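You operate a simulated robot arm through the tools that you are given. There is no shell and no other tool. Be economical: measure what you need, move in short steps, check, and stop when the job is done.

Carry out the task below with a simulated robot arm. There is one attempt and no reset: what you move stays moved.

TASK
Treat ingot V45 in the rust bath at the bath card's volts till dark, then shut the supply down.
Fine: the tub stands open; ingot in the basket, basket in the tub, supply on, volts, output button on; when dark: output button off, volts to 0, supply off. Set down upright: dip basket.
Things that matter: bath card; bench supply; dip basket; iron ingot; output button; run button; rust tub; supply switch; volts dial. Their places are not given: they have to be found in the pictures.

Only the result counts: the job must be done as asked and must still hold three seconds after the hand-in. Knocking over, shifting, dropping, spilling or breaking anything else fails it.

THE ROBOT
A 6-joint arm with a two-finger parallel gripper, fixed in place. Base frame: the origin is at the foot of the arm, x ahead of it, y to its left, z up; the work surface is at about z = 885. Lengths are in mm, angles in degrees, forces in N, time in s.
With the tool pointing down near the work surface it reaches from about 400 to 860 mm from the base axis. Its first joint turns from -115.0 to 115.0 degrees. Payload 4.2 kg.
The tool frame sits at the grasp point between the pads (the TCP): z along the fingers, y along the line on which they close. The tips reach 23 mm beyond it. The gripper opens to 94 mm. The fingers are 38 mm wide and 10 mm thick; the gripper's body (54 by 96 mm) begins 39 mm behind the TCP.
Orientation is that of the tool frame in the base frame, as a unit quaternion [x, y, z, w]. With the fingers straight down and closing along the base's y, the tool's x points along the base's -x, its y along +y and its z along -z.

THE INTERFACE
- The arm moves only by the tool send_rows. Its argument "moves" is a list of rows, each a list of 7 numbers: the turn, a rotation vector about the tool's x, y, z in degrees, then the shift along the tool's x, y, z in mm, then the opening, from 0 (shut) to 1 (fully open). In form: [[ax, ay, az, x, y, z, jaw], ...]. A call has 1 to 12 rows; each row is the pose to reach, as a shift and turn from the pose commanded when the call began, along the tool's axes at that moment. Each row takes 0.2 s and may step no farther than 50 mm and 8.6 degrees from the row before; otherwise, or with a gripper value out of range, the whole call is refused. Where a pose cannot be reached the arm comes as near as it can. A force on the tool above 90 N (or 10 N above the force at the start of the call, whichever is more), or a blocked arm, ends the call early, and 0.2 s more pass. Each finger travels about 108 mm/s and halts on what it meets, pressing with about 39 N; the grip force reading is that of the motor and also rises with nothing between the fingers. The clock runs only during rows and for 0.2 s after the last one: add rows that repeat a pose to give the fingers time. It gives the time, the measured TCP pose, the force on the tool (base axes), the opening and the grip force at its end, in the units of the frame above (readings bear some noise), with the torque about the TCP (base axes, N m) and any sound that the robot's microphone picked up, and new pictures: "pictures" is both (left out), scene, wrist or none.
- Cameras (640 x 400 px; columns grow to the right, rows downward): "scene" is fixed at [29.9, 492.4, 1634.3]; the picture's right is [-0.59, -0.81, 0.00], its down [-0.47, 0.35, -0.81] and it looks along [0.65, -0.48, -0.59] (base axes); focal length 297 px, centre (320, 200). "wrist" rides on the gripper at [86, 16, -74] in the tool frame; the picture's right is [-0.18, 0.98, 0.00], its down [-0.58, -0.11, -0.81] and it looks along [-0.79, -0.15, 0.59] (tool axes); focal length 243 px, centre (320, 200).
- move_column(by): slides the trunk up (or, below 0, down) by that many mm; the arm rides with it, the base frame stays. It gives what a move gives, with no picture.
- probe_pixels(camera, pixels): for up to 12 pixels [column, row] of the newest picture of that camera ("zoom" is the newest enlarged one), the place [x, y, z] in the base frame of the surface seen there, good to about 3 mm, but the place of the scene camera against the robot may be out by one fixed shift of up to 25 mm in any direction. It takes no simulated time.
- enlarge(camera, box): a new picture of the part [left, top, right, bottom] of that camera's present view, enlarged. It takes no simulated time.
- finish_job(): hands the job in; it is judged then, once.

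Keep the steps short. Do not move on a guess: measure, check each grasp and each placing, and mend mistakes. In all there are 80 turns and 200 pictures (those below and enlarged ones count). Leave the gripper open and the arm clear of the work at the hand-in unless told otherwise, and finish with a single line.

The tools are called after "Emit:" as a command line: name --pt "numbers of a row" for each row, then --argument value for the rest, lists and objects as JSON in quotes. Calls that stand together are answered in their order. send_rows: Moves the arm, as the interface text tells. Its arguments: {"type":"object","properties":{"moves":{"type":"array","items":{"type":"array","items":{"type":"number"}}},"pictures":{"type":"string","enum":["both","scene","wrist","none"]}},"required":["moves"]} The other tools are called the same way: move_column (by) slides the trunk up or down; probe_pixels (camera, pixels) gives the place of the surface under pixels of a picture; enlarge (camera, box) takes an enlarged picture of a part of a camera's view; finish_job () hands the job in.

At the start:

```text
clock: 0.0
position: [600.8, 46.2, 1407.9]
orientation: [0.0, 1.0, 0.0, -0.001]
ft_force: [-0.7, 0.6, 0.3]
moment: [0.0, 0.0, 0.0]
finger_gap: 94.0
finger_force: 0.0
trunk travel left (down, up): [-900.0, 90.0]
```

scene: 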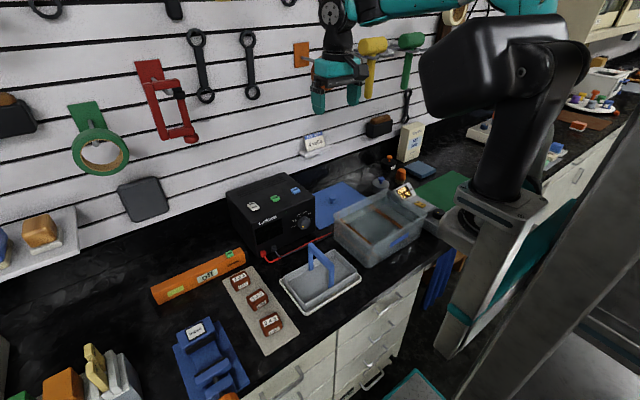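
wrist: 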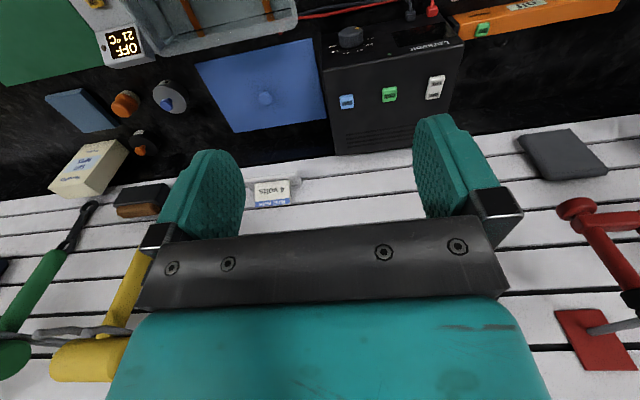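

I see the supply (dark box), tub, basket, three ingots on a tray, and a bath card on the wall. I'll enlarge these to read them.

Emit:
enlarge --camera "scene" --box '[220, 160, 340, 260]'

Emit:
enlarge --camera "scene" --box '[210, 240, 370, 360]'

Emit:
enlarge --camera "scene" --box '[300, 120, 440, 270]'

Emit:
enlarge --camera "wrist" --box '[240, 0, 480, 220]'

```text
4.00 times, centred on (280, 210) of scene
```

zoom: 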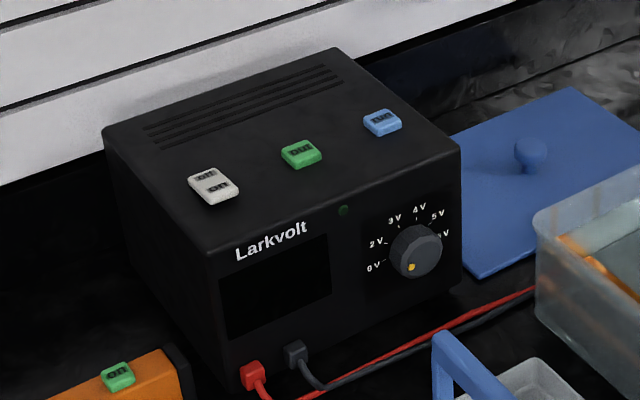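

```text
3.33 times, centred on (290, 300) of scene
```

zoom: 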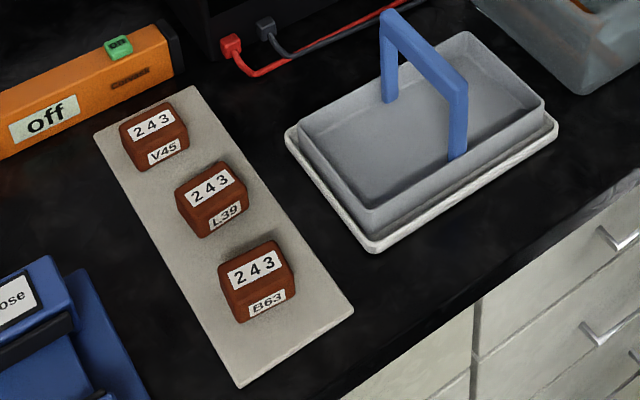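

```text
2.67 times, centred on (370, 195) of scene
```

zoom: 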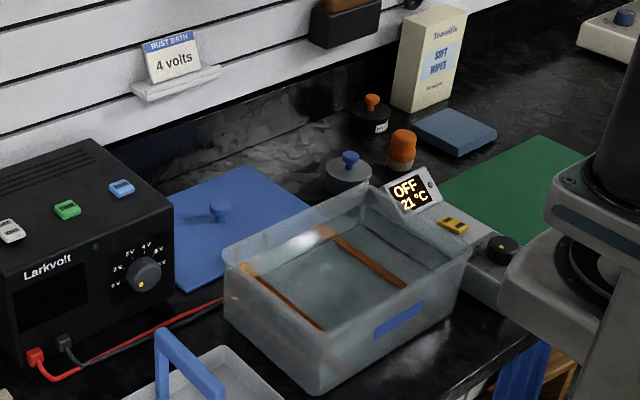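

```text
1.82 times, centred on (360, 110) of wrist
```

zoom: 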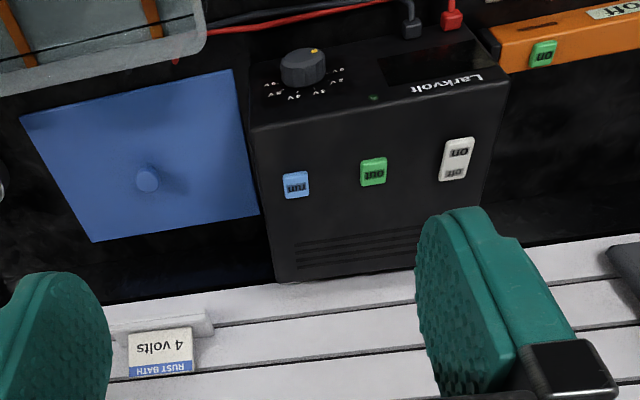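

The card reads 4 volts. Next I probe the supply features in both cameras to find the fixed scene shift, plus the ingot, basket and tub.

Emit:
probe_pixels --camera "wrist" --pixels '[[389, 94], [346, 101], [435, 82], [433, 93], [351, 34], [265, 98], [470, 20], [335, 150], [325, 60]]'

Emit:
probe_pixels --camera "scene" --pixels '[[275.3, 198.5], [295.5, 190.5], [251, 204.5], [254, 208], [304, 222.5], [332, 198.5], [240, 277], [323, 255], [311, 247], [331, 268], [258, 296], [271, 322]]'

Emit:
probe_pixels --camera "scene" --pixels '[[335, 216], [370, 266], [424, 214], [388, 191], [385, 225], [365, 215], [300, 290], [280, 284], [320, 258], [360, 277], [302, 314], [400, 205]]'

```text
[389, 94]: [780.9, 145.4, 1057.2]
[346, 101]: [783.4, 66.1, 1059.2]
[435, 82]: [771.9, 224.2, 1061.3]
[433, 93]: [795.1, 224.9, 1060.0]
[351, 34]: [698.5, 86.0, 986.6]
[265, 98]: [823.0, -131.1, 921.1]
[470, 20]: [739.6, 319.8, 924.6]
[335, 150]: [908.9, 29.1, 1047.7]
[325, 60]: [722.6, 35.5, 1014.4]
```

```text
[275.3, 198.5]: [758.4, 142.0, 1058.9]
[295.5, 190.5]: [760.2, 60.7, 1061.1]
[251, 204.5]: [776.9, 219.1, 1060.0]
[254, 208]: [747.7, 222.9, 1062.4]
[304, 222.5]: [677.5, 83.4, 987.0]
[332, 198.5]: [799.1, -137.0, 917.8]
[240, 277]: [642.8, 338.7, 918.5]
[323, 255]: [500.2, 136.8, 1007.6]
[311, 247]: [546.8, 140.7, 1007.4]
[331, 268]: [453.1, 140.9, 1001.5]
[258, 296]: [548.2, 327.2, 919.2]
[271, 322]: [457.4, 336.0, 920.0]
```

```text
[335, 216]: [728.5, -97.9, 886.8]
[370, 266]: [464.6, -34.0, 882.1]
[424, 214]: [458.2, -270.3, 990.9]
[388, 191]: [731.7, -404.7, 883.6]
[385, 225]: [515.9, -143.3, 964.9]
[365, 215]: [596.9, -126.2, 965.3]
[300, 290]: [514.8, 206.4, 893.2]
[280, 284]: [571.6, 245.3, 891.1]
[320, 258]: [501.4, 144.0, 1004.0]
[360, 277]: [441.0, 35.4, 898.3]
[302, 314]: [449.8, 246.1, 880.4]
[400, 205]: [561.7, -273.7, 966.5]
```

The scene shift comes out consistent at about (+22.5, +4.5, -1.5). I'll tilt the wrist by 32° to look down on the tub, basket and ingots from high up.

Emit:
send_rows --pt "0 8 0 35 0 0 1" --pt "0 16 0 70 0 0 1" --pt "0 24 0 105 0 0 1" --pt "0 32 0 140 0 0 1" --pt "0 32 0 140 0 0 1"

```text
clock: 1.2
position: [454.9, 43.4, 1389.6]
orientation: [0.001, 0.961, 0.0, -0.276]
ft_force: [-0.5, 0.1, 0.2]
moment: [0.01, 0.01, 0.04]
finger_gap: 93.8
finger_force: 0.0
out of reach, approached as far as the arm can: row 4, 5
trunk travel left (down, up): [-900.0, 90.0]
```

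scene: 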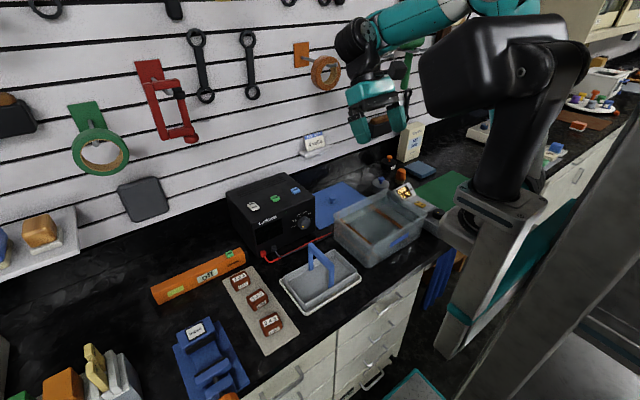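
wrist: 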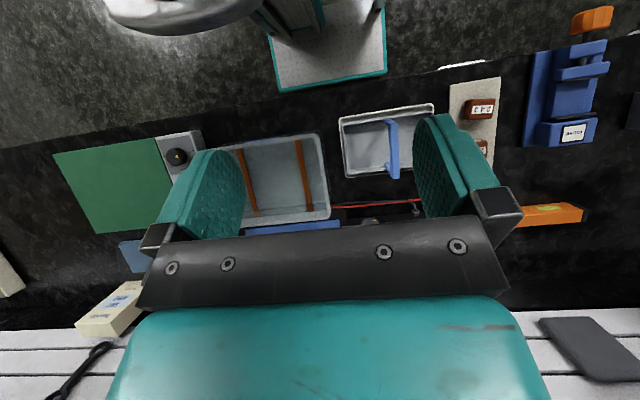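

Good top view of the tub (272,175) and basket (385,140). I'll enlarge and probe their edges.

Emit:
enlarge --camera "wrist" --box '[210, 70, 530, 270]'

Emit:
probe_pixels --camera "wrist" --pixels '[[342, 119], [433, 105], [348, 176], [391, 122], [392, 150], [393, 170], [320, 135], [328, 215], [255, 217], [275, 175], [247, 165], [302, 165]]'

```text
2.00 times, centred on (370, 170) of wrist
```

zoom: 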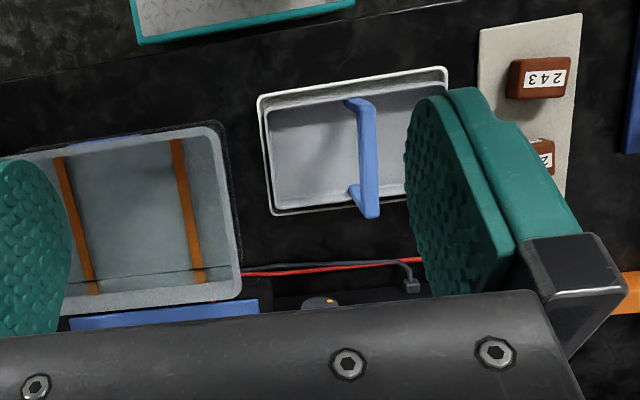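

```text
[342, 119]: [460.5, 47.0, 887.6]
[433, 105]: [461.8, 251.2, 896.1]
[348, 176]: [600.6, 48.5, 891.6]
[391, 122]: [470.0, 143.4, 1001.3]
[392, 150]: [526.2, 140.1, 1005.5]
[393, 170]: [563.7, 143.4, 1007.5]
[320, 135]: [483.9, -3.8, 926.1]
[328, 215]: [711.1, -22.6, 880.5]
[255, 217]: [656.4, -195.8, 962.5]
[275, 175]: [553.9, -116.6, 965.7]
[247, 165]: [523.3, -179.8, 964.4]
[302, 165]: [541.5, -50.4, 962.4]
```

Next I move the view toward the tub (y about -110) to see its inside.

Emit:
send_rows --pt "0 0 0 0 -45 0 1" --pt "0 0 0 0 -90 0 1" --pt "0 0 0 0 -135 0 1" --pt "0 0 0 0 -160 0 1" --pt "0 0 0 0 -160 0 1" --pictures "wrist"

```text
clock: 2.4
position: [456.1, -117.2, 1388.0]
orientation: [0.0, 0.961, -0.001, -0.275]
ft_force: [-0.1, 0.9, 0.3]
moment: [0.01, 0.0, 0.01]
finger_gap: 94.0
finger_force: 0.0
trunk travel left (down, up): [-900.0, 90.0]
```

wrist: 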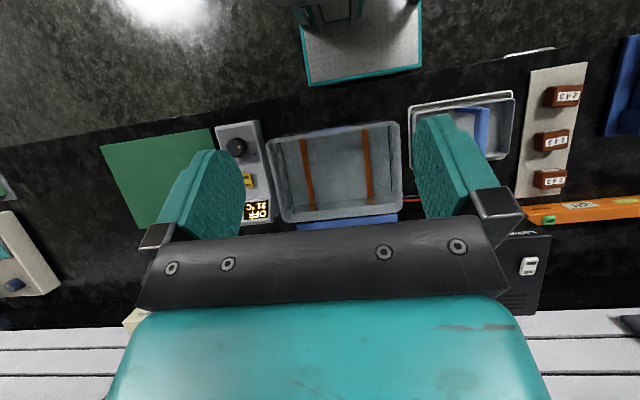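

Emit:
enlarge --camera "wrist" --box '[250, 110, 410, 235]'

Emit:
probe_pixels --camera "wrist" --pixels '[[268, 141], [396, 123], [284, 219], [402, 212], [335, 131], [340, 215], [304, 170], [366, 160], [275, 180], [400, 165], [335, 170], [342, 206]]'

Emit:
probe_pixels --camera "wrist" --pixels '[[568, 97], [558, 136], [553, 176], [552, 140], [548, 179], [540, 178], [560, 186], [535, 140], [568, 140], [568, 180], [545, 200], [590, 62]]'

```text
3.20 times, centred on (330, 172) of wrist
```

zoom: 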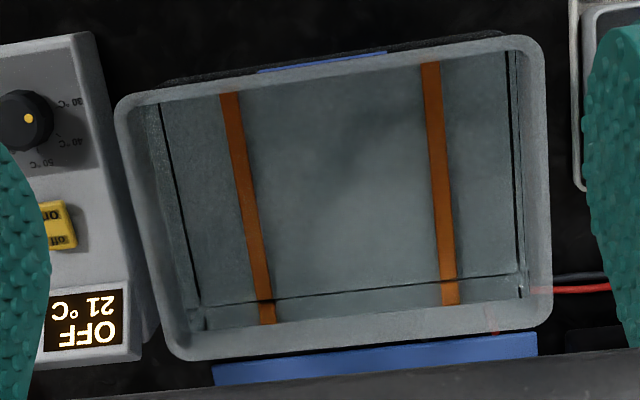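

```text
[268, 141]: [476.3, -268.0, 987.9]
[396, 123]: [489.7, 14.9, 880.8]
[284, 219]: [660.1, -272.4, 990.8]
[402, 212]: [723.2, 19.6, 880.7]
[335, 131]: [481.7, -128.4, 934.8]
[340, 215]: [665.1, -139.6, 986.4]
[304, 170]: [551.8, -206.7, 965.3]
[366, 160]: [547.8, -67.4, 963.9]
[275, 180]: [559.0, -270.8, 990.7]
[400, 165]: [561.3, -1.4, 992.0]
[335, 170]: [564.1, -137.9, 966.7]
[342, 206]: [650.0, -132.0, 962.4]
```

```text
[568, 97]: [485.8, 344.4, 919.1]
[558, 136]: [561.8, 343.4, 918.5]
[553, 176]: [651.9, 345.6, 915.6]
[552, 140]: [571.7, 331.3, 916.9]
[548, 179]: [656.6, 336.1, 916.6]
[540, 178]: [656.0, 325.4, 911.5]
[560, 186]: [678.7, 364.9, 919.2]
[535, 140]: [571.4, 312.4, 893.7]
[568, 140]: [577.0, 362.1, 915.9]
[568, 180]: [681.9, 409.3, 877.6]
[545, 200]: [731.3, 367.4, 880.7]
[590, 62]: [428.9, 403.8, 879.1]
```

The tub rim is at z about 991 and the liquid at about 965; the tub centre is near (571,-136). V45 is near (663,344) with its top at 918. I'll untilt and head back toward the ingots, staying high.

Emit:
send_rows --pt "0 -5.33 0 -28 36 0 1" --pt "0 -10.67 0 -56 72 0 1" --pt "0 -16 0 -84 108 0 1" --pt "0 -21.33 0 -112 144 0 1" --pt "0 -26.67 0 -140 180 0 1" --pt "0 -32 0 -168 217 -2 1" --pt "0 -32 0 -168 217 -2 1" --pictures "none"

```text
clock: 4.0
position: [599.8, 101.7, 1298.9]
orientation: [0.001, 1.0, 0.001, 0.0]
ft_force: [-0.6, -0.3, 0.3]
moment: [0.01, -0.01, 0.0]
finger_gap: 94.0
finger_force: 0.1
trunk travel left (down, up): [-900.0, 90.0]
```

Now I turn the wrist by 90° (fingers closing along x, camera toward +y) and move above V45 at z 1150.

Emit:
send_rows --pt "0 0 8.18 -5.7 22 13.5 1" --pt "0 0 16.36 -11.5 44 27 1" --pt "0 0 24.55 -17.2 66 40.6 1" --pt "0 0 32.73 -22.9 88 54 1" --pt "0 0 40.91 -28.6 110 67.7 1" --pt "0 0 49.09 -34.4 132 81 1" --pt "0 0 57.27 -40 154 95 1" --pt "0 0 65.45 -45.8 176 108 1" --pt "0 0 73.64 -51.5 198 122 1" --pt "0 0 81.82 -57.3 220 135 1" --pt "0 0 90 -63 242 149 1" --pt "0 0 90 -63 242 149 1"

```text
clock: 6.6
position: [663.6, 343.9, 1150.7]
orientation: [0.708, 0.706, 0.0, -0.001]
ft_force: [0.2, -0.7, 0.1]
moment: [-0.02, -0.02, 0.02]
finger_gap: 94.1
finger_force: 0.2
trunk travel left (down, up): [-900.0, 90.0]
```

scene: 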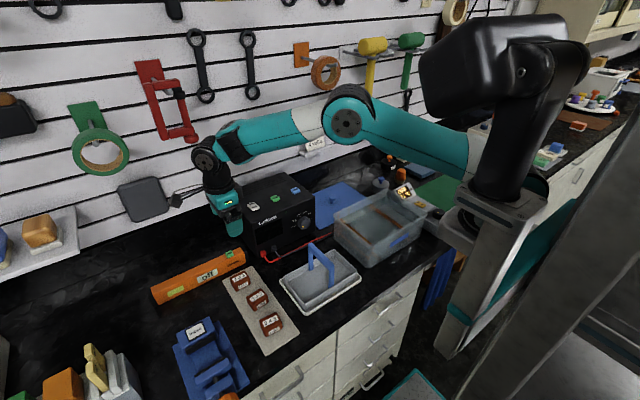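
wrist: 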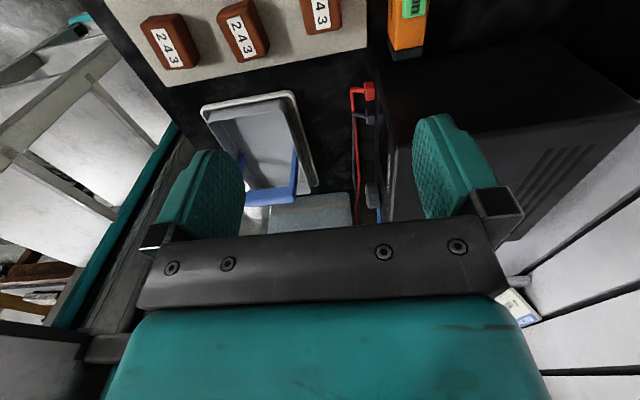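

I probe V45's top and the supply's side and torch end for clearance.

Emit:
enlarge --camera "wrist" --box '[200, 0, 440, 130]'

Emit:
probe_pixels --camera "wrist" --pixels '[[303, 6], [306, 24], [322, 15], [336, 6], [340, 22], [310, 33], [328, 31], [391, 52], [424, 46], [420, 15], [400, 90], [480, 40]]'

```text
2.67 times, centred on (320, 65) of wrist
```

zoom: 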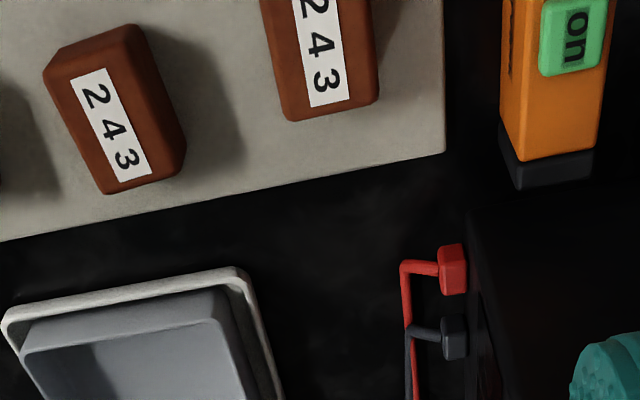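

```text
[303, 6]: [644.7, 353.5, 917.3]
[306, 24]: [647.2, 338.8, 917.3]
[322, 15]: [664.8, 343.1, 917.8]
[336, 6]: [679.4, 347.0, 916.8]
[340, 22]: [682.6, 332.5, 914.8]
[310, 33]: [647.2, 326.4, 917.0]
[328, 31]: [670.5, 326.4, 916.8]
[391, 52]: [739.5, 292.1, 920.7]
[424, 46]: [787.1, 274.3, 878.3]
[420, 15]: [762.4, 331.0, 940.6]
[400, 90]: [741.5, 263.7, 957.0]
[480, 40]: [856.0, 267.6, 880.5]
```

V45's centre is about (664.5,344) and it is well aligned. I descend to z 945 first.

Emit:
send_rows --pt "0 0 0 0 1 45 1" --pt "0 0 0 0 1 90 1" --pt "0 0 0 0 1 135 1" --pt "0 0 0 0 1 180 1" --pt "0 0 0 0 1 205 1" --pt "0 0 0 0 1 205 1"

```text
clock: 8.0
position: [662.5, 344.9, 945.5]
orientation: [0.707, 0.707, 0.0, 0.0]
ft_force: [0.0, -0.1, -0.7]
moment: [-0.04, 0.02, 0.0]
finger_gap: 94.0
finger_force: 0.1
trunk travel left (down, up): [-900.0, 90.0]
```

scene: 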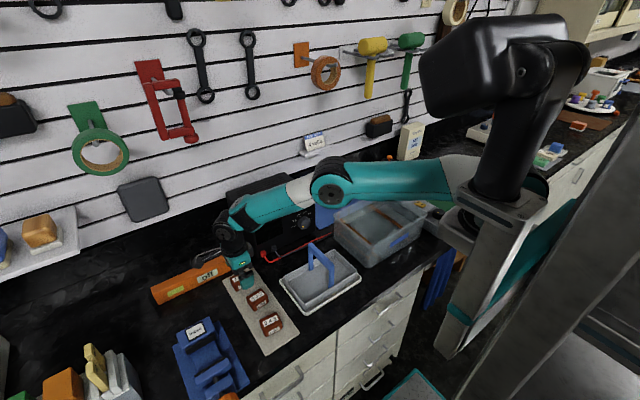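
wrist: 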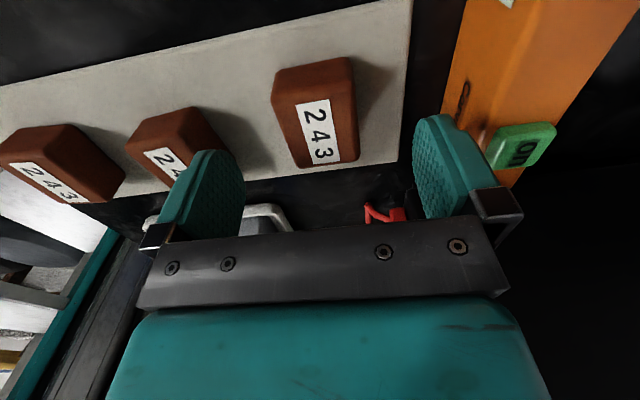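

Emit:
probe_pixels --camera "wrist" --pixels '[[470, 30], [455, 100], [400, 100], [300, 75], [350, 62], [315, 110], [300, 165], [255, 100], [390, 150], [273, 100], [357, 120], [283, 155]]'

```text
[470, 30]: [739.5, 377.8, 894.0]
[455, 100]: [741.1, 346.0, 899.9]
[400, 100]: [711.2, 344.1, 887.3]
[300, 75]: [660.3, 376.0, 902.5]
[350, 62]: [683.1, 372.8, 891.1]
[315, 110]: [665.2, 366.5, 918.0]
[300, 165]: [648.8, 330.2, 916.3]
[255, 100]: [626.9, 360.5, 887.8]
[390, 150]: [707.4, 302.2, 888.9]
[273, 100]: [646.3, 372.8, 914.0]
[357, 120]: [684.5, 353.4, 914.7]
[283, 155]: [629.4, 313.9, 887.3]
```

The tray top is at 887.5 and the ingot spans y 322–374, x 642–688. I centre, go down to z 914 (tips at 891) and close.

Emit:
send_rows --pt "0 0 0 4 2 16 1" --pt "0 0 0 4 2 31 1" --pt "0 0 0 4 2 31 0.7" --pt "0 0 0 4 2 31 0.3" --pt "0 0 0 4 2 31 0.3" --pt "0 0 0 4 2 31 0.3" --pictures "wrist"

```text
clock: 9.4
position: [666.1, 348.2, 916.4]
orientation: [0.707, 0.707, 0.001, 0.0]
ft_force: [-1.0, 1.3, -1.0]
moment: [0.1, -0.01, 0.1]
finger_gap: 39.6
finger_force: 39.3
trunk travel left (down, up): [-900.0, 90.0]
```

wrist: 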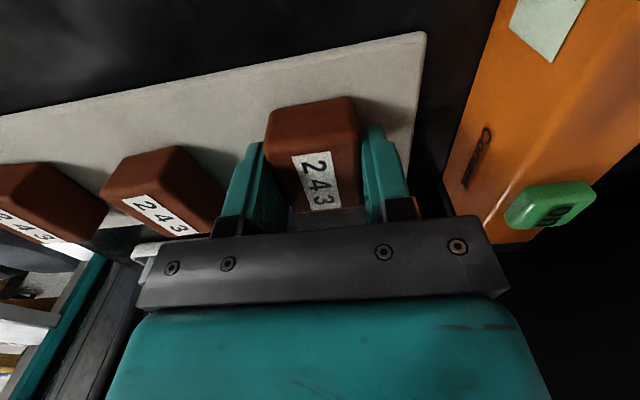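

Gripped at 39.6 mm. I lift it 120 mm and check.

Emit:
send_rows --pt "0 0 0 0 0 -20 0.3" --pt "0 0 0 0 0 -60 0.3" --pt "0 0 0 0 0 -100 0.3" --pt "0 0 0 0 0 -140 0.3" --pt "0 0 0 0 0 -140 0.3" --pictures "wrist"

Emit:
probe_pixels --camera "wrist" --pixels '[[310, 120], [315, 180], [290, 115], [345, 108], [300, 205], [330, 205]]'

```text
clock: 10.6
position: [665.8, 344.9, 1056.9]
orientation: [0.708, 0.706, 0.0, 0.0]
ft_force: [0.0, 0.1, -4.2]
moment: [0.0, 0.01, 0.02]
finger_gap: 40.0
finger_force: 39.0
trunk travel left (down, up): [-900.0, 90.0]
```

wrist: 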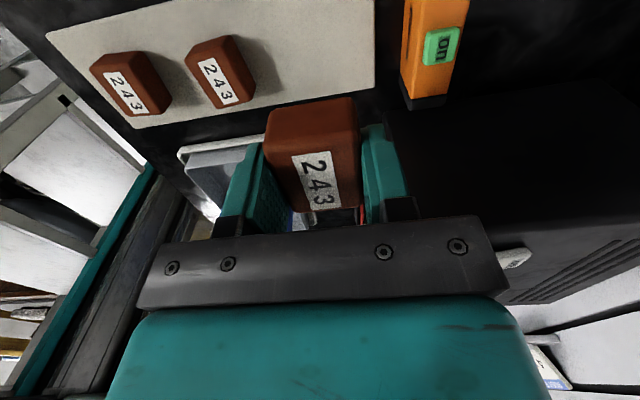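

```text
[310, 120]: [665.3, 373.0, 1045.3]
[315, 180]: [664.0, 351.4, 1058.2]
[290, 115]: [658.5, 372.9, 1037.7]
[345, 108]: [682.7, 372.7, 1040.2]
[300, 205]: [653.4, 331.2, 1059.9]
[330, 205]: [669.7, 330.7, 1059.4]
```

V45 is held. I carry it over the basket's left (+y) half, away from the handle, at z 1110.

Emit:
send_rows --pt "0 0 0 0 0 -40 0.3" --pt "0 0 0 -30 -27 -54 0.3" --pt "0 0 0 -60 -54 -54 0.3" --pt "0 0 0 -90 -81 -54 0.3" --pt "0 0 0 -120 -108 -54 0.3" --pt "0 0 0 -146 -134 -54 0.3" --pt "0 0 0 -146 -134 -54 0.3"

```text
clock: 12.2
position: [530.1, 199.7, 1108.5]
orientation: [0.708, 0.706, 0.0, 0.0]
ft_force: [0.4, 0.6, -4.4]
moment: [-0.01, 0.01, 0.02]
finger_gap: 39.9
finger_force: 39.3
trunk travel left (down, up): [-900.0, 90.0]
```

scene: 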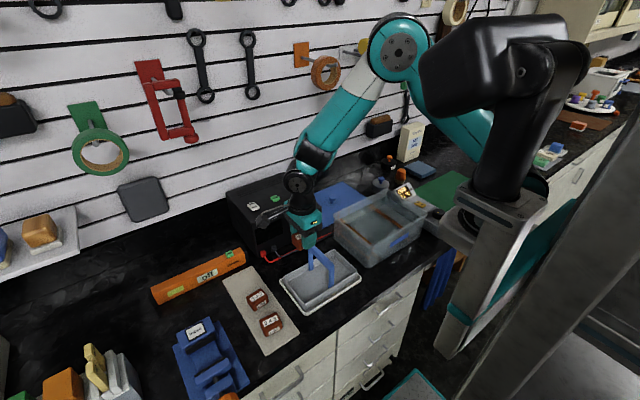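
wrist: 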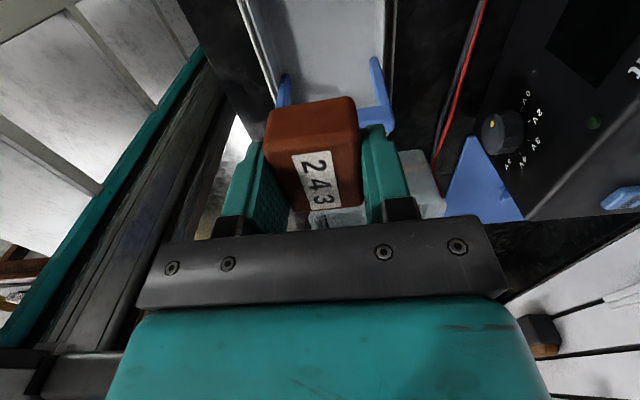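

Emit:
enlarge --camera "scene" --box '[265, 230, 375, 320]'

Emit:
probe_pixels --camera "wrist" --pixels '[[284, 90], [378, 80], [330, 70], [262, 45], [393, 30], [255, 20], [385, 15], [320, 20], [390, 110], [280, 104]]'

```text
4.44 times, centred on (320, 275) of scene
```

zoom: 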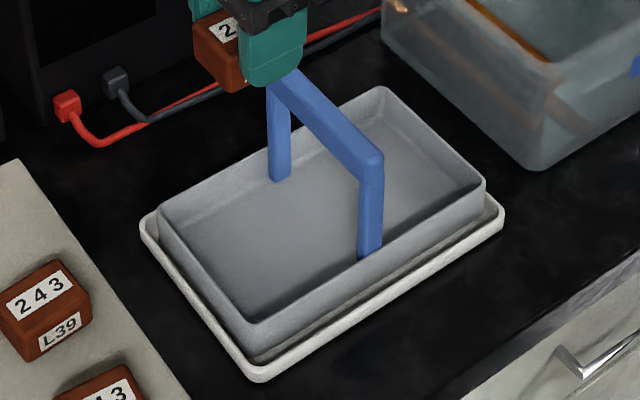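

```text
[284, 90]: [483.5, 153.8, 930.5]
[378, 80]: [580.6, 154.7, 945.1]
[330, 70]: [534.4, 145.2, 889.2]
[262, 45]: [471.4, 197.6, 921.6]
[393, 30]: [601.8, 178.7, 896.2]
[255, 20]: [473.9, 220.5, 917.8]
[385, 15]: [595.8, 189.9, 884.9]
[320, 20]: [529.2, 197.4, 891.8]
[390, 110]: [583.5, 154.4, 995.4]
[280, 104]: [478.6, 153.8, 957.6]
```

Emit:
probe_pixels --camera "zoom" --pixels '[[163, 209], [256, 324], [482, 183], [378, 91], [215, 270], [232, 268], [330, 120], [245, 290]]'

```text
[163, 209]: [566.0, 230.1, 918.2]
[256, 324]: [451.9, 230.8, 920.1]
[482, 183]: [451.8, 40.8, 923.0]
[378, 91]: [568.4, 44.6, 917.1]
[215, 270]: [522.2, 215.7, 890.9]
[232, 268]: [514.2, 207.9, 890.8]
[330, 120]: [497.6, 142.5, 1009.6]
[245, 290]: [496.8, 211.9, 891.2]
```

Basket rim x 474–591, y 45–235, floor 891; handle near face at y 154. I lower V45 to about 13 mm above the floor at (532,190).

Emit:
send_rows --pt "0 0 0 -9 2 45 0.3" --pt "0 0 0 -9 2 90 0.3" --pt "0 0 0 -9 2 130 0.3" --pt "0 0 0 -9 2 160 0.3" --pt "0 0 0 -9 2 174 0.3" --pt "0 0 0 -9 2 174 0.3"

Emit:
enlarge --camera "scene" --box '[265, 230, 375, 320]'

```text
clock: 13.2
position: [536.5, 193.8, 960.8]
orientation: [0.708, 0.706, 0.004, 0.004]
ft_force: [-7.1, -5.1, 53.0]
moment: [-2.26, 0.24, -0.3]
finger_gap: 39.9
finger_force: 38.9
trunk travel left (down, up): [-900.0, 90.0]
stopped in row 5: the force on the tool passed its limit (the readings are from after the stop); the commanded pose is now the measured one
```

scene: 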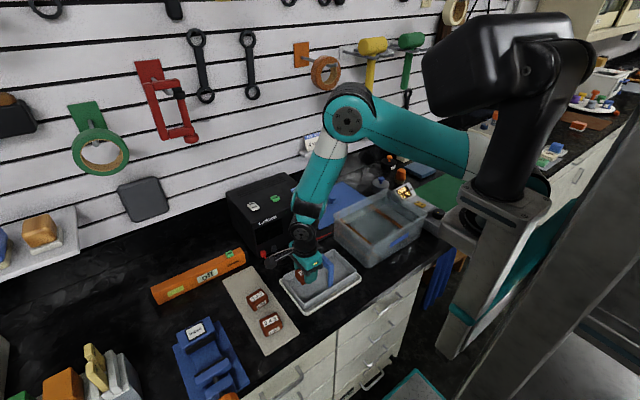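
wrist: 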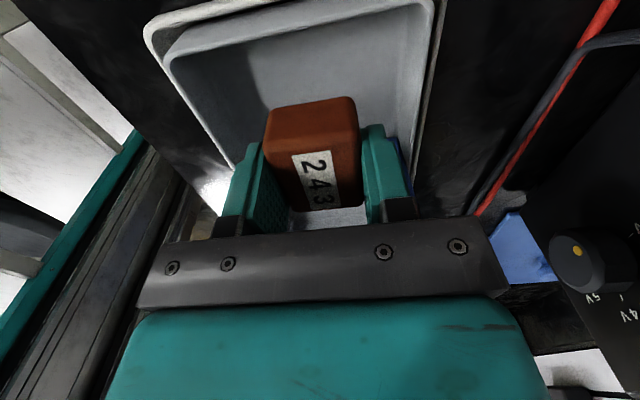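

```text
4.44 times, centred on (320, 275) of scene
```

zoom: 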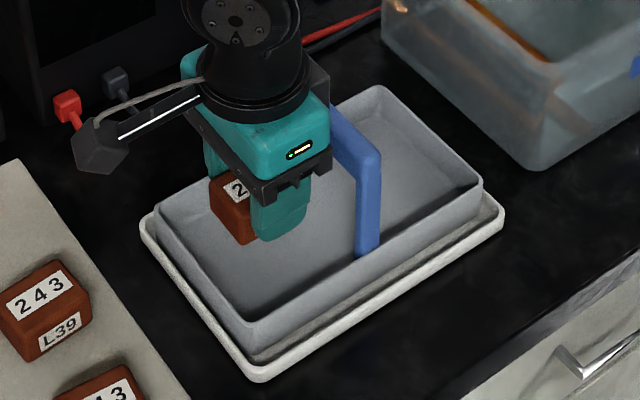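

The gripper body came down on the handle bar: the contact moment puts it at y≈148, so the body reaches farther back than I assumed. I back up and look at the basket.

Emit:
send_rows --pt "0 0 0 0 0 -30 0.3" --pt "0 0 0 0 0 -75 0.3" --pt "0 0 0 0 0 -120 0.3" --pt "0 0 0 30 30 -150 0.3" --pt "0 0 0 60 60 -150 0.3" --pt "0 0 0 95 90 -150 0.3" --pt "0 0 0 125 110 -150 0.3" --pt "0 0 0 152 129 -150 0.3" --pt "0 0 0 152 129 -150 0.3"

Emit:
enlarge --camera "scene" --box '[265, 230, 375, 320]'

Emit:
probe_pixels --camera "zoom" --pixels '[[163, 209], [256, 324], [482, 183], [378, 91], [330, 120]]'

```text
refused: row 4 steps farther than a row can; nothing moved
```

```text
4.44 times, centred on (320, 275) of scene
```

zoom: 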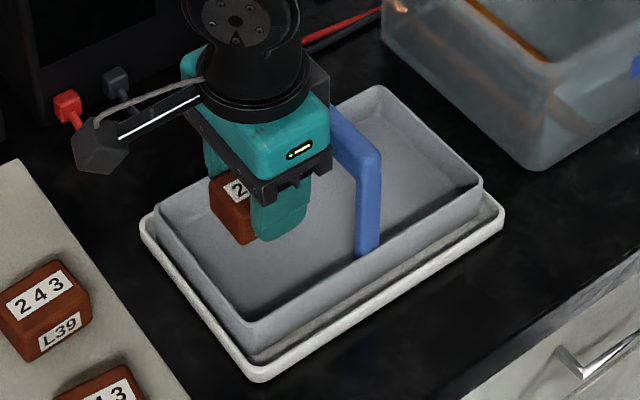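

```text
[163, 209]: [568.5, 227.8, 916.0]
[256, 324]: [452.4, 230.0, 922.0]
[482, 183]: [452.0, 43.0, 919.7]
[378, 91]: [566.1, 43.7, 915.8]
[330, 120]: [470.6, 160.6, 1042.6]
```

One step was too long. I'll repeat it in smaller steps.

Emit:
send_rows --pt "0 0 0 0 0 -30 0.3" --pt "0 0 0 0 0 -75 0.3" --pt "0 0 0 0 0 -120 0.3" --pt "0 0 0 20 20 -150 0.3" --pt "0 0 0 50 45 -150 0.3" --pt "0 0 0 80 70 -150 0.3" --pt "0 0 0 110 95 -150 0.3" --pt "0 0 0 135 115 -150 0.3" --pt "0 0 0 152 129 -150 0.3" --pt "0 0 0 152 129 -150 0.3"

Emit:
enlarge --camera "scene" --box '[265, 230, 375, 320]'

Emit:
enlarge --camera "scene" --box '[190, 160, 300, 250]'

```text
clock: 15.4
position: [664.6, 344.4, 1105.9]
orientation: [0.708, 0.707, 0.001, 0.003]
ft_force: [0.1, 0.2, -3.2]
moment: [0.0, -0.02, 0.03]
finger_gap: 39.8
finger_force: 39.0
trunk travel left (down, up): [-900.0, 90.0]
```

scene: 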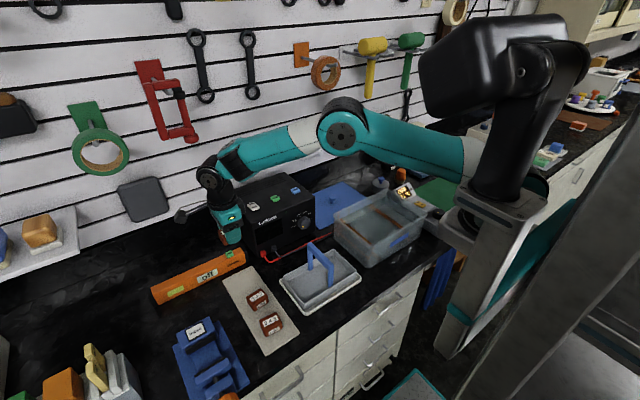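
wrist: 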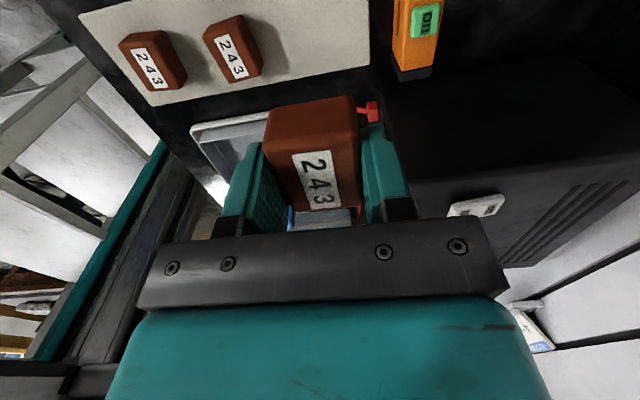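

```text
4.44 times, centred on (320, 275) of scene
```

zoom: 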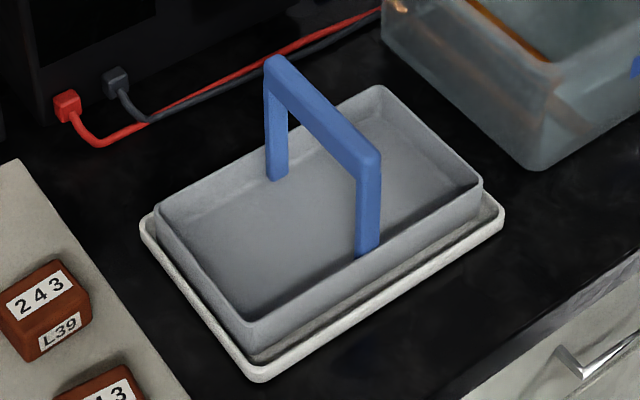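

```text
4.44 times, centred on (245, 205) of scene
```

zoom: 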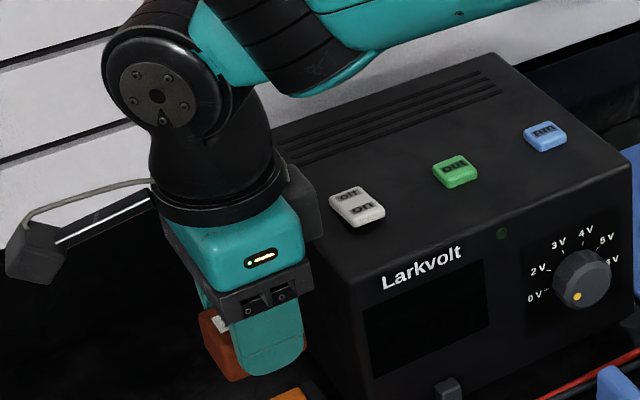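

Basket unharmed. I set V45 back on its spot so I can regrasp with the tool tilted away from the handle.

Emit:
send_rows --pt "0 0 0 2 0 45 0.3" --pt "0 0 0 2 0 90 0.3" --pt "0 0 0 2 0 135 0.3" --pt "0 0 0 2 0 165 0.3" --pt "0 0 0 2 0 181 0.3" --pt "0 0 0 2 0 187 0.3" --pt "0 0 0 2 0 187 0.3" --pictures "wrist"

```text
clock: 17.0
position: [668.0, 349.1, 919.1]
orientation: [0.709, 0.705, 0.002, 0.003]
ft_force: [0.5, 0.7, -4.1]
moment: [-0.02, -0.01, 0.02]
finger_gap: 39.8
finger_force: 39.0
trunk travel left (down, up): [-900.0, 90.0]
```

wrist: 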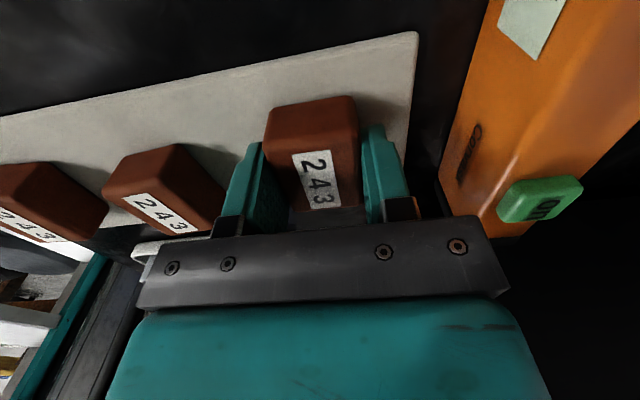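

I lower the last 3 mm, release, and rise 40 mm.

Emit:
send_rows --pt "0 0 0 0 0 3 0.3" --pt "0 0 0 0 0 3 0.3" --pt "0 0 0 0 0 3 0.8" --pt "0 0 0 0 0 3 0.8" --pt "0 0 0 0 0 -20 0.8" --pt "0 0 0 0 0 -40 0.8" --pt "0 0 0 0 0 -40 0.8" --pictures "wrist"

Emit:
probe_pixels --camera "wrist" --pixels '[[300, 75], [350, 90], [315, 120], [275, 110], [357, 130], [318, 155]]'

```text
clock: 18.6
position: [666.2, 347.4, 960.9]
orientation: [0.708, 0.706, 0.002, 0.004]
ft_force: [0.3, -0.7, -0.4]
moment: [-0.02, 0.02, 0.02]
finger_gap: 75.3
finger_force: 0.0
trunk travel left (down, up): [-900.0, 90.0]
```

wrist: 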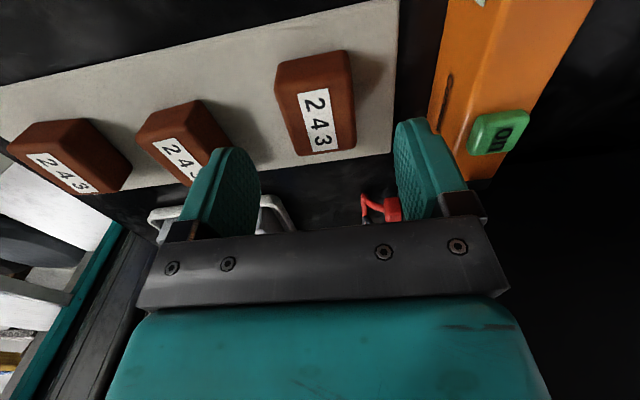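

```text
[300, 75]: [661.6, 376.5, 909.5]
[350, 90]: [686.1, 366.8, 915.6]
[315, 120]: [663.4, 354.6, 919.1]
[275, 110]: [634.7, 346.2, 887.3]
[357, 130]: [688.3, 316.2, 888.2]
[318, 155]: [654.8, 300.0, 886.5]
```

V45 stands square. I tilt the tool 20° toward +y and centre it, then descend to z 919 and grip.

Emit:
send_rows --pt "0 -6.7 0 3 -1 0 0.8" --pt "0 -13.4 0 6 -1 0 0.8" --pt "0 -20 0 7.5 -1 0 0.8" --pt "0 -20 0 7.5 -1 20 0.8" --pt "0 -20 0 7.5 -1 41 0.8" --pt "0 -20 0 7.5 -1 41 0.8" --pt "0 -20 0 7.5 -1 41 0.35" --pt "0 -20 0 7.5 -1 41 0.3" --pt "0 -20 0 7.5 -1 41 0.3"

```text
clock: 20.6
position: [614.9, 319.1, 946.1]
orientation: [0.698, 0.695, -0.116, 0.124]
ft_force: [-20.7, 5.8, 65.4]
moment: [0.83, 2.22, 0.11]
finger_gap: 36.8
finger_force: 9.5
out of reach, approached as far as the arm can: row 2, 3, 4, 5, 6, 7, 8, 9
trunk travel left (down, up): [-900.0, 90.0]
```

scene: 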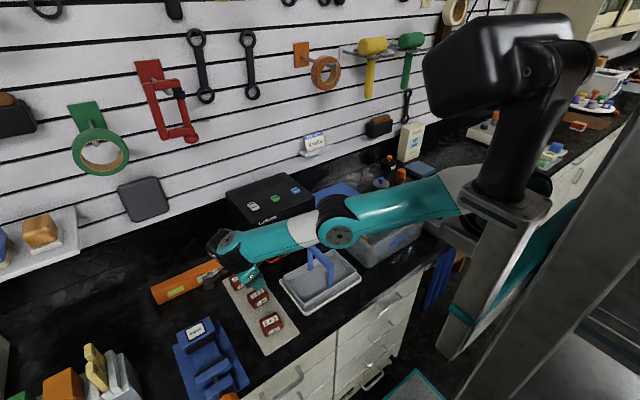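
wrist: 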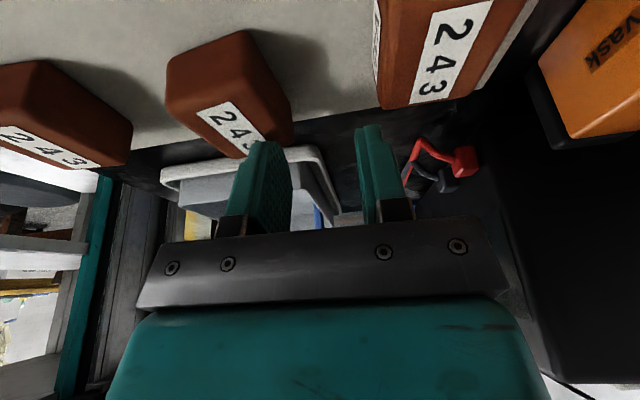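

The tilted pose was out of reach and the left finger came to rest on L39's top. I lift straight off it and check.

Emit:
send_rows --pt "0 0 0 -6 0 -18 0.3" --pt "0 0 0 -13 0 -37 0.3" --pt "0 0 0 -26 0 -75 0.3" --pt "0 0 0 -40 0 -113 0.3" --pt "0 0 0 -40 0 -113 0.3"

Emit:
enlarge --camera "scene" --box '[200, 230, 320, 340]'

```text
clock: 21.8
position: [614.4, 318.6, 1057.9]
orientation: [0.698, 0.695, -0.121, 0.126]
ft_force: [-0.4, 0.1, 0.1]
moment: [0.03, -0.04, 0.01]
finger_gap: 28.0
finger_force: 0.0
trunk travel left (down, up): [-900.0, 90.0]
```

scene: 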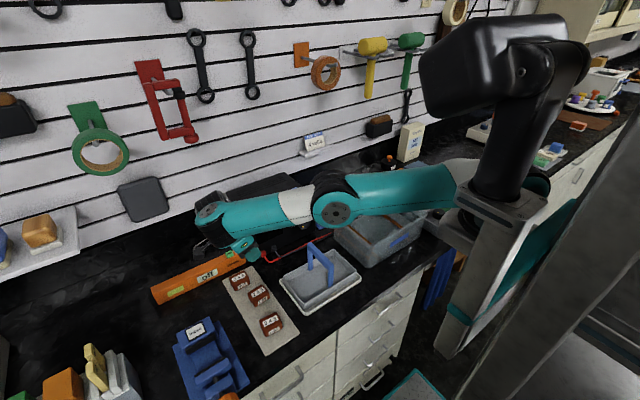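
wrist: 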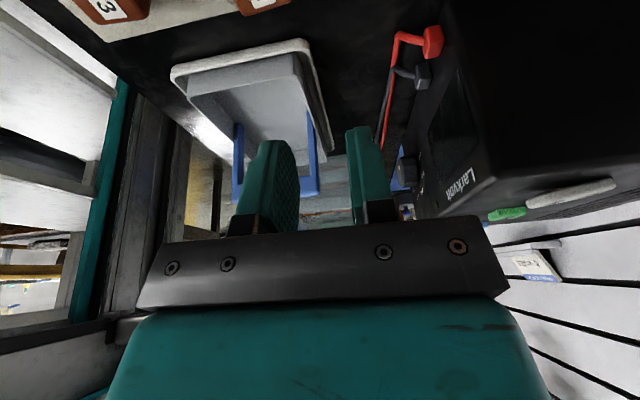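

```text
3.64 times, centred on (260, 285) of scene
```

zoom: 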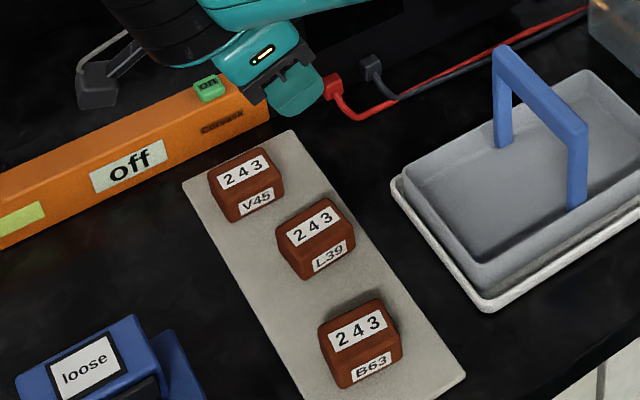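

Nothing was disturbed. I probe points on the arm links to learn the shoulder height before deciding whether to lower the trunk.

Emit:
probe_pixels --camera "scene" --pixels '[[440, 190], [400, 190], [360, 195], [336, 212], [295, 205], [260, 215], [225, 220], [208, 211]]'

```text
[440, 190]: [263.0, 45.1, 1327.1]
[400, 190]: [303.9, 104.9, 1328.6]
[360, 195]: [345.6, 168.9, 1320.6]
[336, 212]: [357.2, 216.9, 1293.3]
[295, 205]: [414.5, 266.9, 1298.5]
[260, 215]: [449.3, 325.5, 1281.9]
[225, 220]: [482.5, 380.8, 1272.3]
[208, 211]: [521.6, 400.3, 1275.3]
```

The shoulder is at about z 1300, so a tilt that far out isn't reachable. New plan: grip V45 vertically, 10 mm toward its +y end, and tilt the tool over the basket, where there is reach. I untilt above V45.

Emit:
send_rows --pt "0 6.7 0 12.5 17 -4.5 0.5" --pt "0 13.4 0 25 34 -9 0.8" --pt "0 20.2 0 37.6 50 -13.6 0.8" --pt "0 20.2 0 37.6 50 -13.6 0.8" --pictures "wrist"

```text
clock: 22.8
position: [683.5, 378.6, 1059.3]
orientation: [0.708, 0.706, 0.003, 0.002]
ft_force: [0.1, 0.8, 0.0]
moment: [-0.02, -0.01, -0.02]
finger_gap: 75.4
finger_force: 0.1
out of reach, approached as far as the arm can: row 3, 4
trunk travel left (down, up): [-900.0, 90.0]
```

wrist: 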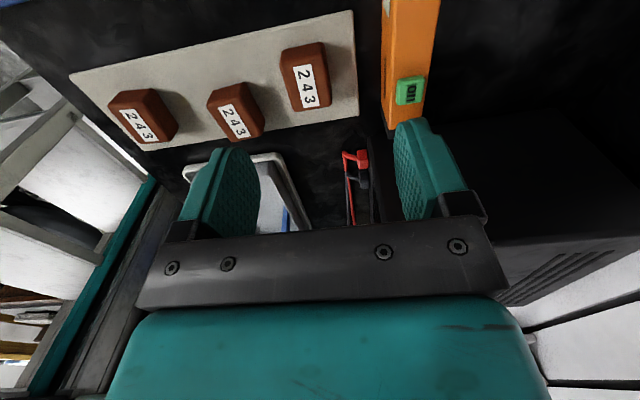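

I correct position to above V45, then check before going down.

Emit:
send_rows --pt "0 0 0 -10 -9 20 0.8" --pt "0 0 0 -20.6 -18.5 40 0.8" --pt "0 0 0 -20.6 -18.5 75 0.8" --pt "0 0 0 -20.6 -18.5 75 0.8" --pictures "wrist"

```text
clock: 23.8
position: [667.4, 356.5, 982.0]
orientation: [0.708, 0.706, 0.003, 0.002]
ft_force: [0.7, -0.4, -2.5]
moment: [0.03, 0.03, 0.03]
finger_gap: 75.2
finger_force: 0.1
out of reach, approached as far as the arm can: row 1, 2, 3
trunk travel left (down, up): [-900.0, 90.0]
```

wrist: 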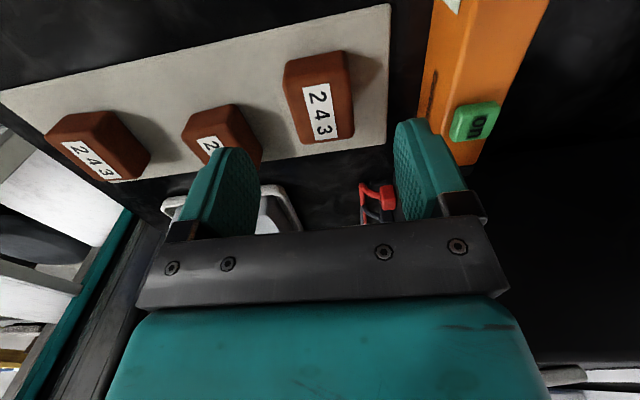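

Emit:
send_rows --pt "0 0 0 2 -2 30 0.8" --pt "0 0 0 2 -2 55 0.8" --pt "0 0 0 2 -2 66 0.8" --pt "0 0 0 2 -2 66 0.8" --pictures "wrist"

```text
clock: 24.8
position: [663.7, 358.6, 918.9]
orientation: [0.708, 0.706, 0.004, 0.003]
ft_force: [1.7, 0.5, -0.7]
moment: [0.03, 0.01, -0.02]
finger_gap: 75.1
finger_force: 0.1
trunk travel left (down, up): [-900.0, 90.0]
```

wrist: 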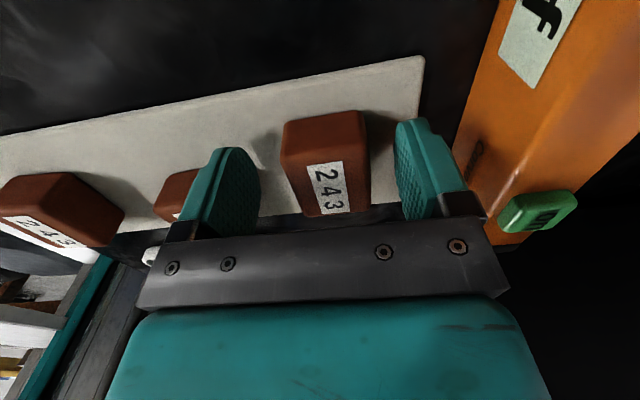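

Emit:
send_rows --pt "0 0 0 0 1.5 3 0.8" --pt "0 0 0 0 1.5 3 0.5" --pt "0 0 0 0 1.5 3 0.3" --pt "0 0 0 0 1.5 3 0.3" --pt "0 0 0 0 1.5 -20 0.3" --pt "0 0 0 0 1.5 -60 0.3" --pt "0 0 0 0 1.5 -100 0.3" --pt "0 0 0 0 1.5 -100 0.3" --pictures "wrist"

Emit:
probe_pixels --camera "wrist" --pixels '[[310, 140], [315, 180], [300, 120], [320, 210], [340, 212], [330, 218]]'

```text
clock: 26.6
position: [679.4, 375.9, 1013.2]
orientation: [0.707, 0.707, 0.003, 0.003]
ft_force: [-0.3, -0.7, -5.5]
moment: [0.05, 0.02, 0.0]
finger_gap: 40.0
finger_force: 39.6
out of reach, approached as far as the arm can: row 6, 7, 8
trunk travel left (down, up): [-900.0, 90.0]
```

wrist: 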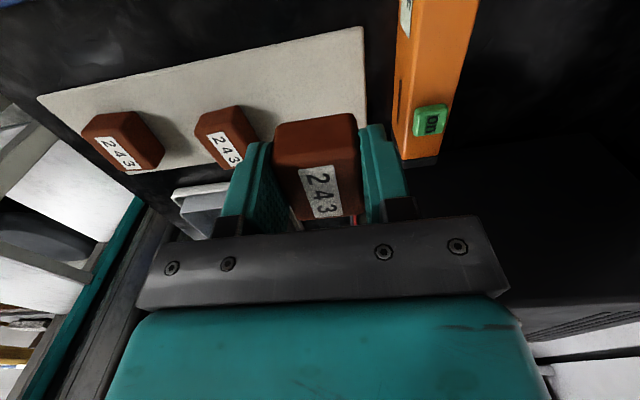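

```text
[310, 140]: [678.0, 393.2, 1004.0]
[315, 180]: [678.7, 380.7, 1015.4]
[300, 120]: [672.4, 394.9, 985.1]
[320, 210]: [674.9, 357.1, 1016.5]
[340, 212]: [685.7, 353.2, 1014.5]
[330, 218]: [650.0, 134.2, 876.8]
```

V45 is held about 8 mm off-centre, as wanted. I carry it to above the basket's +y half.

Emit:
send_rows --pt "0 0 0 -15 -20 -20 0.3" --pt "0 0 0 -40 -41 -40 0.3" --pt "0 0 0 -65 -62 -60 0.3" --pt "0 0 0 -90 -83 -80 0.3" --pt "0 0 0 -116 -104 -97 0.3" --pt "0 0 0 -142 -125 -97 0.3" --pt "0 0 0 -169 -147 -97 0.3" --pt "0 0 0 -169 -147 -97 0.3" --pictures "none"

```text
clock: 28.4
position: [517.9, 190.4, 1114.7]
orientation: [0.708, 0.706, 0.005, 0.002]
ft_force: [-0.3, -0.2, -4.9]
moment: [0.07, 0.01, 0.02]
finger_gap: 39.6
finger_force: 38.9
trunk travel left (down, up): [-900.0, 90.0]
```

Now I tilt 18° over the basket at (532,206,1060).

Emit:
send_rows --pt "0 -6 0 8 7 0 0.3" --pt "0 -12 0 16 14 0 0.3" --pt "0 -18 0 16 14 25 0.3" --pt "0 -18 0 16 14 55 0.3" --pt "0 -18 0 16 14 55 0.3"

Emit:
enlarge --camera "scene" --box '[265, 220, 375, 310]'

```text
clock: 29.6
position: [529.8, 206.8, 1058.9]
orientation: [0.7, 0.697, -0.107, 0.113]
ft_force: [0.0, 0.4, -4.1]
moment: [0.05, 0.04, -0.01]
finger_gap: 39.7
finger_force: 38.8
trunk travel left (down, up): [-900.0, 90.0]
```

scene: 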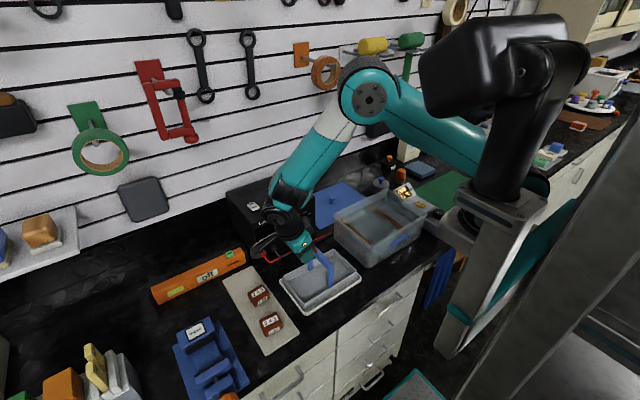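
wrist: 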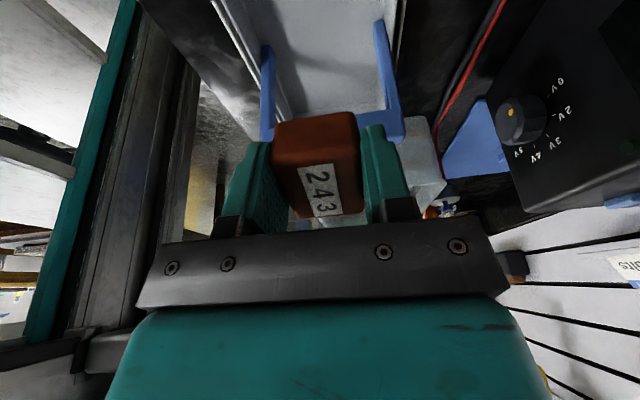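

```text
4.44 times, centred on (320, 265) of scene
```

zoom: 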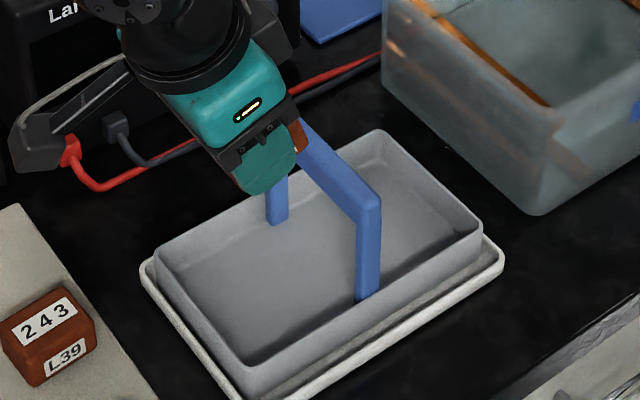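

Body leans away from the handle. I check how low the wrist camera hangs, because it will pass near L39.

Emit:
probe_pixels --camera "zoom" --pixels '[[20, 160], [30, 170], [45, 150], [12, 130], [60, 110], [240, 190], [270, 185], [300, 150]]'

```text
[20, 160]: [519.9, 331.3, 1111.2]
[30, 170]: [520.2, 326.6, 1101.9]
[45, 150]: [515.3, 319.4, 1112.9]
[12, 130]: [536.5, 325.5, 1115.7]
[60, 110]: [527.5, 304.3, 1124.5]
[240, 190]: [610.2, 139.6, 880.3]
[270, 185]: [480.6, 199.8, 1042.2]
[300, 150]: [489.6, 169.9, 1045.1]
```

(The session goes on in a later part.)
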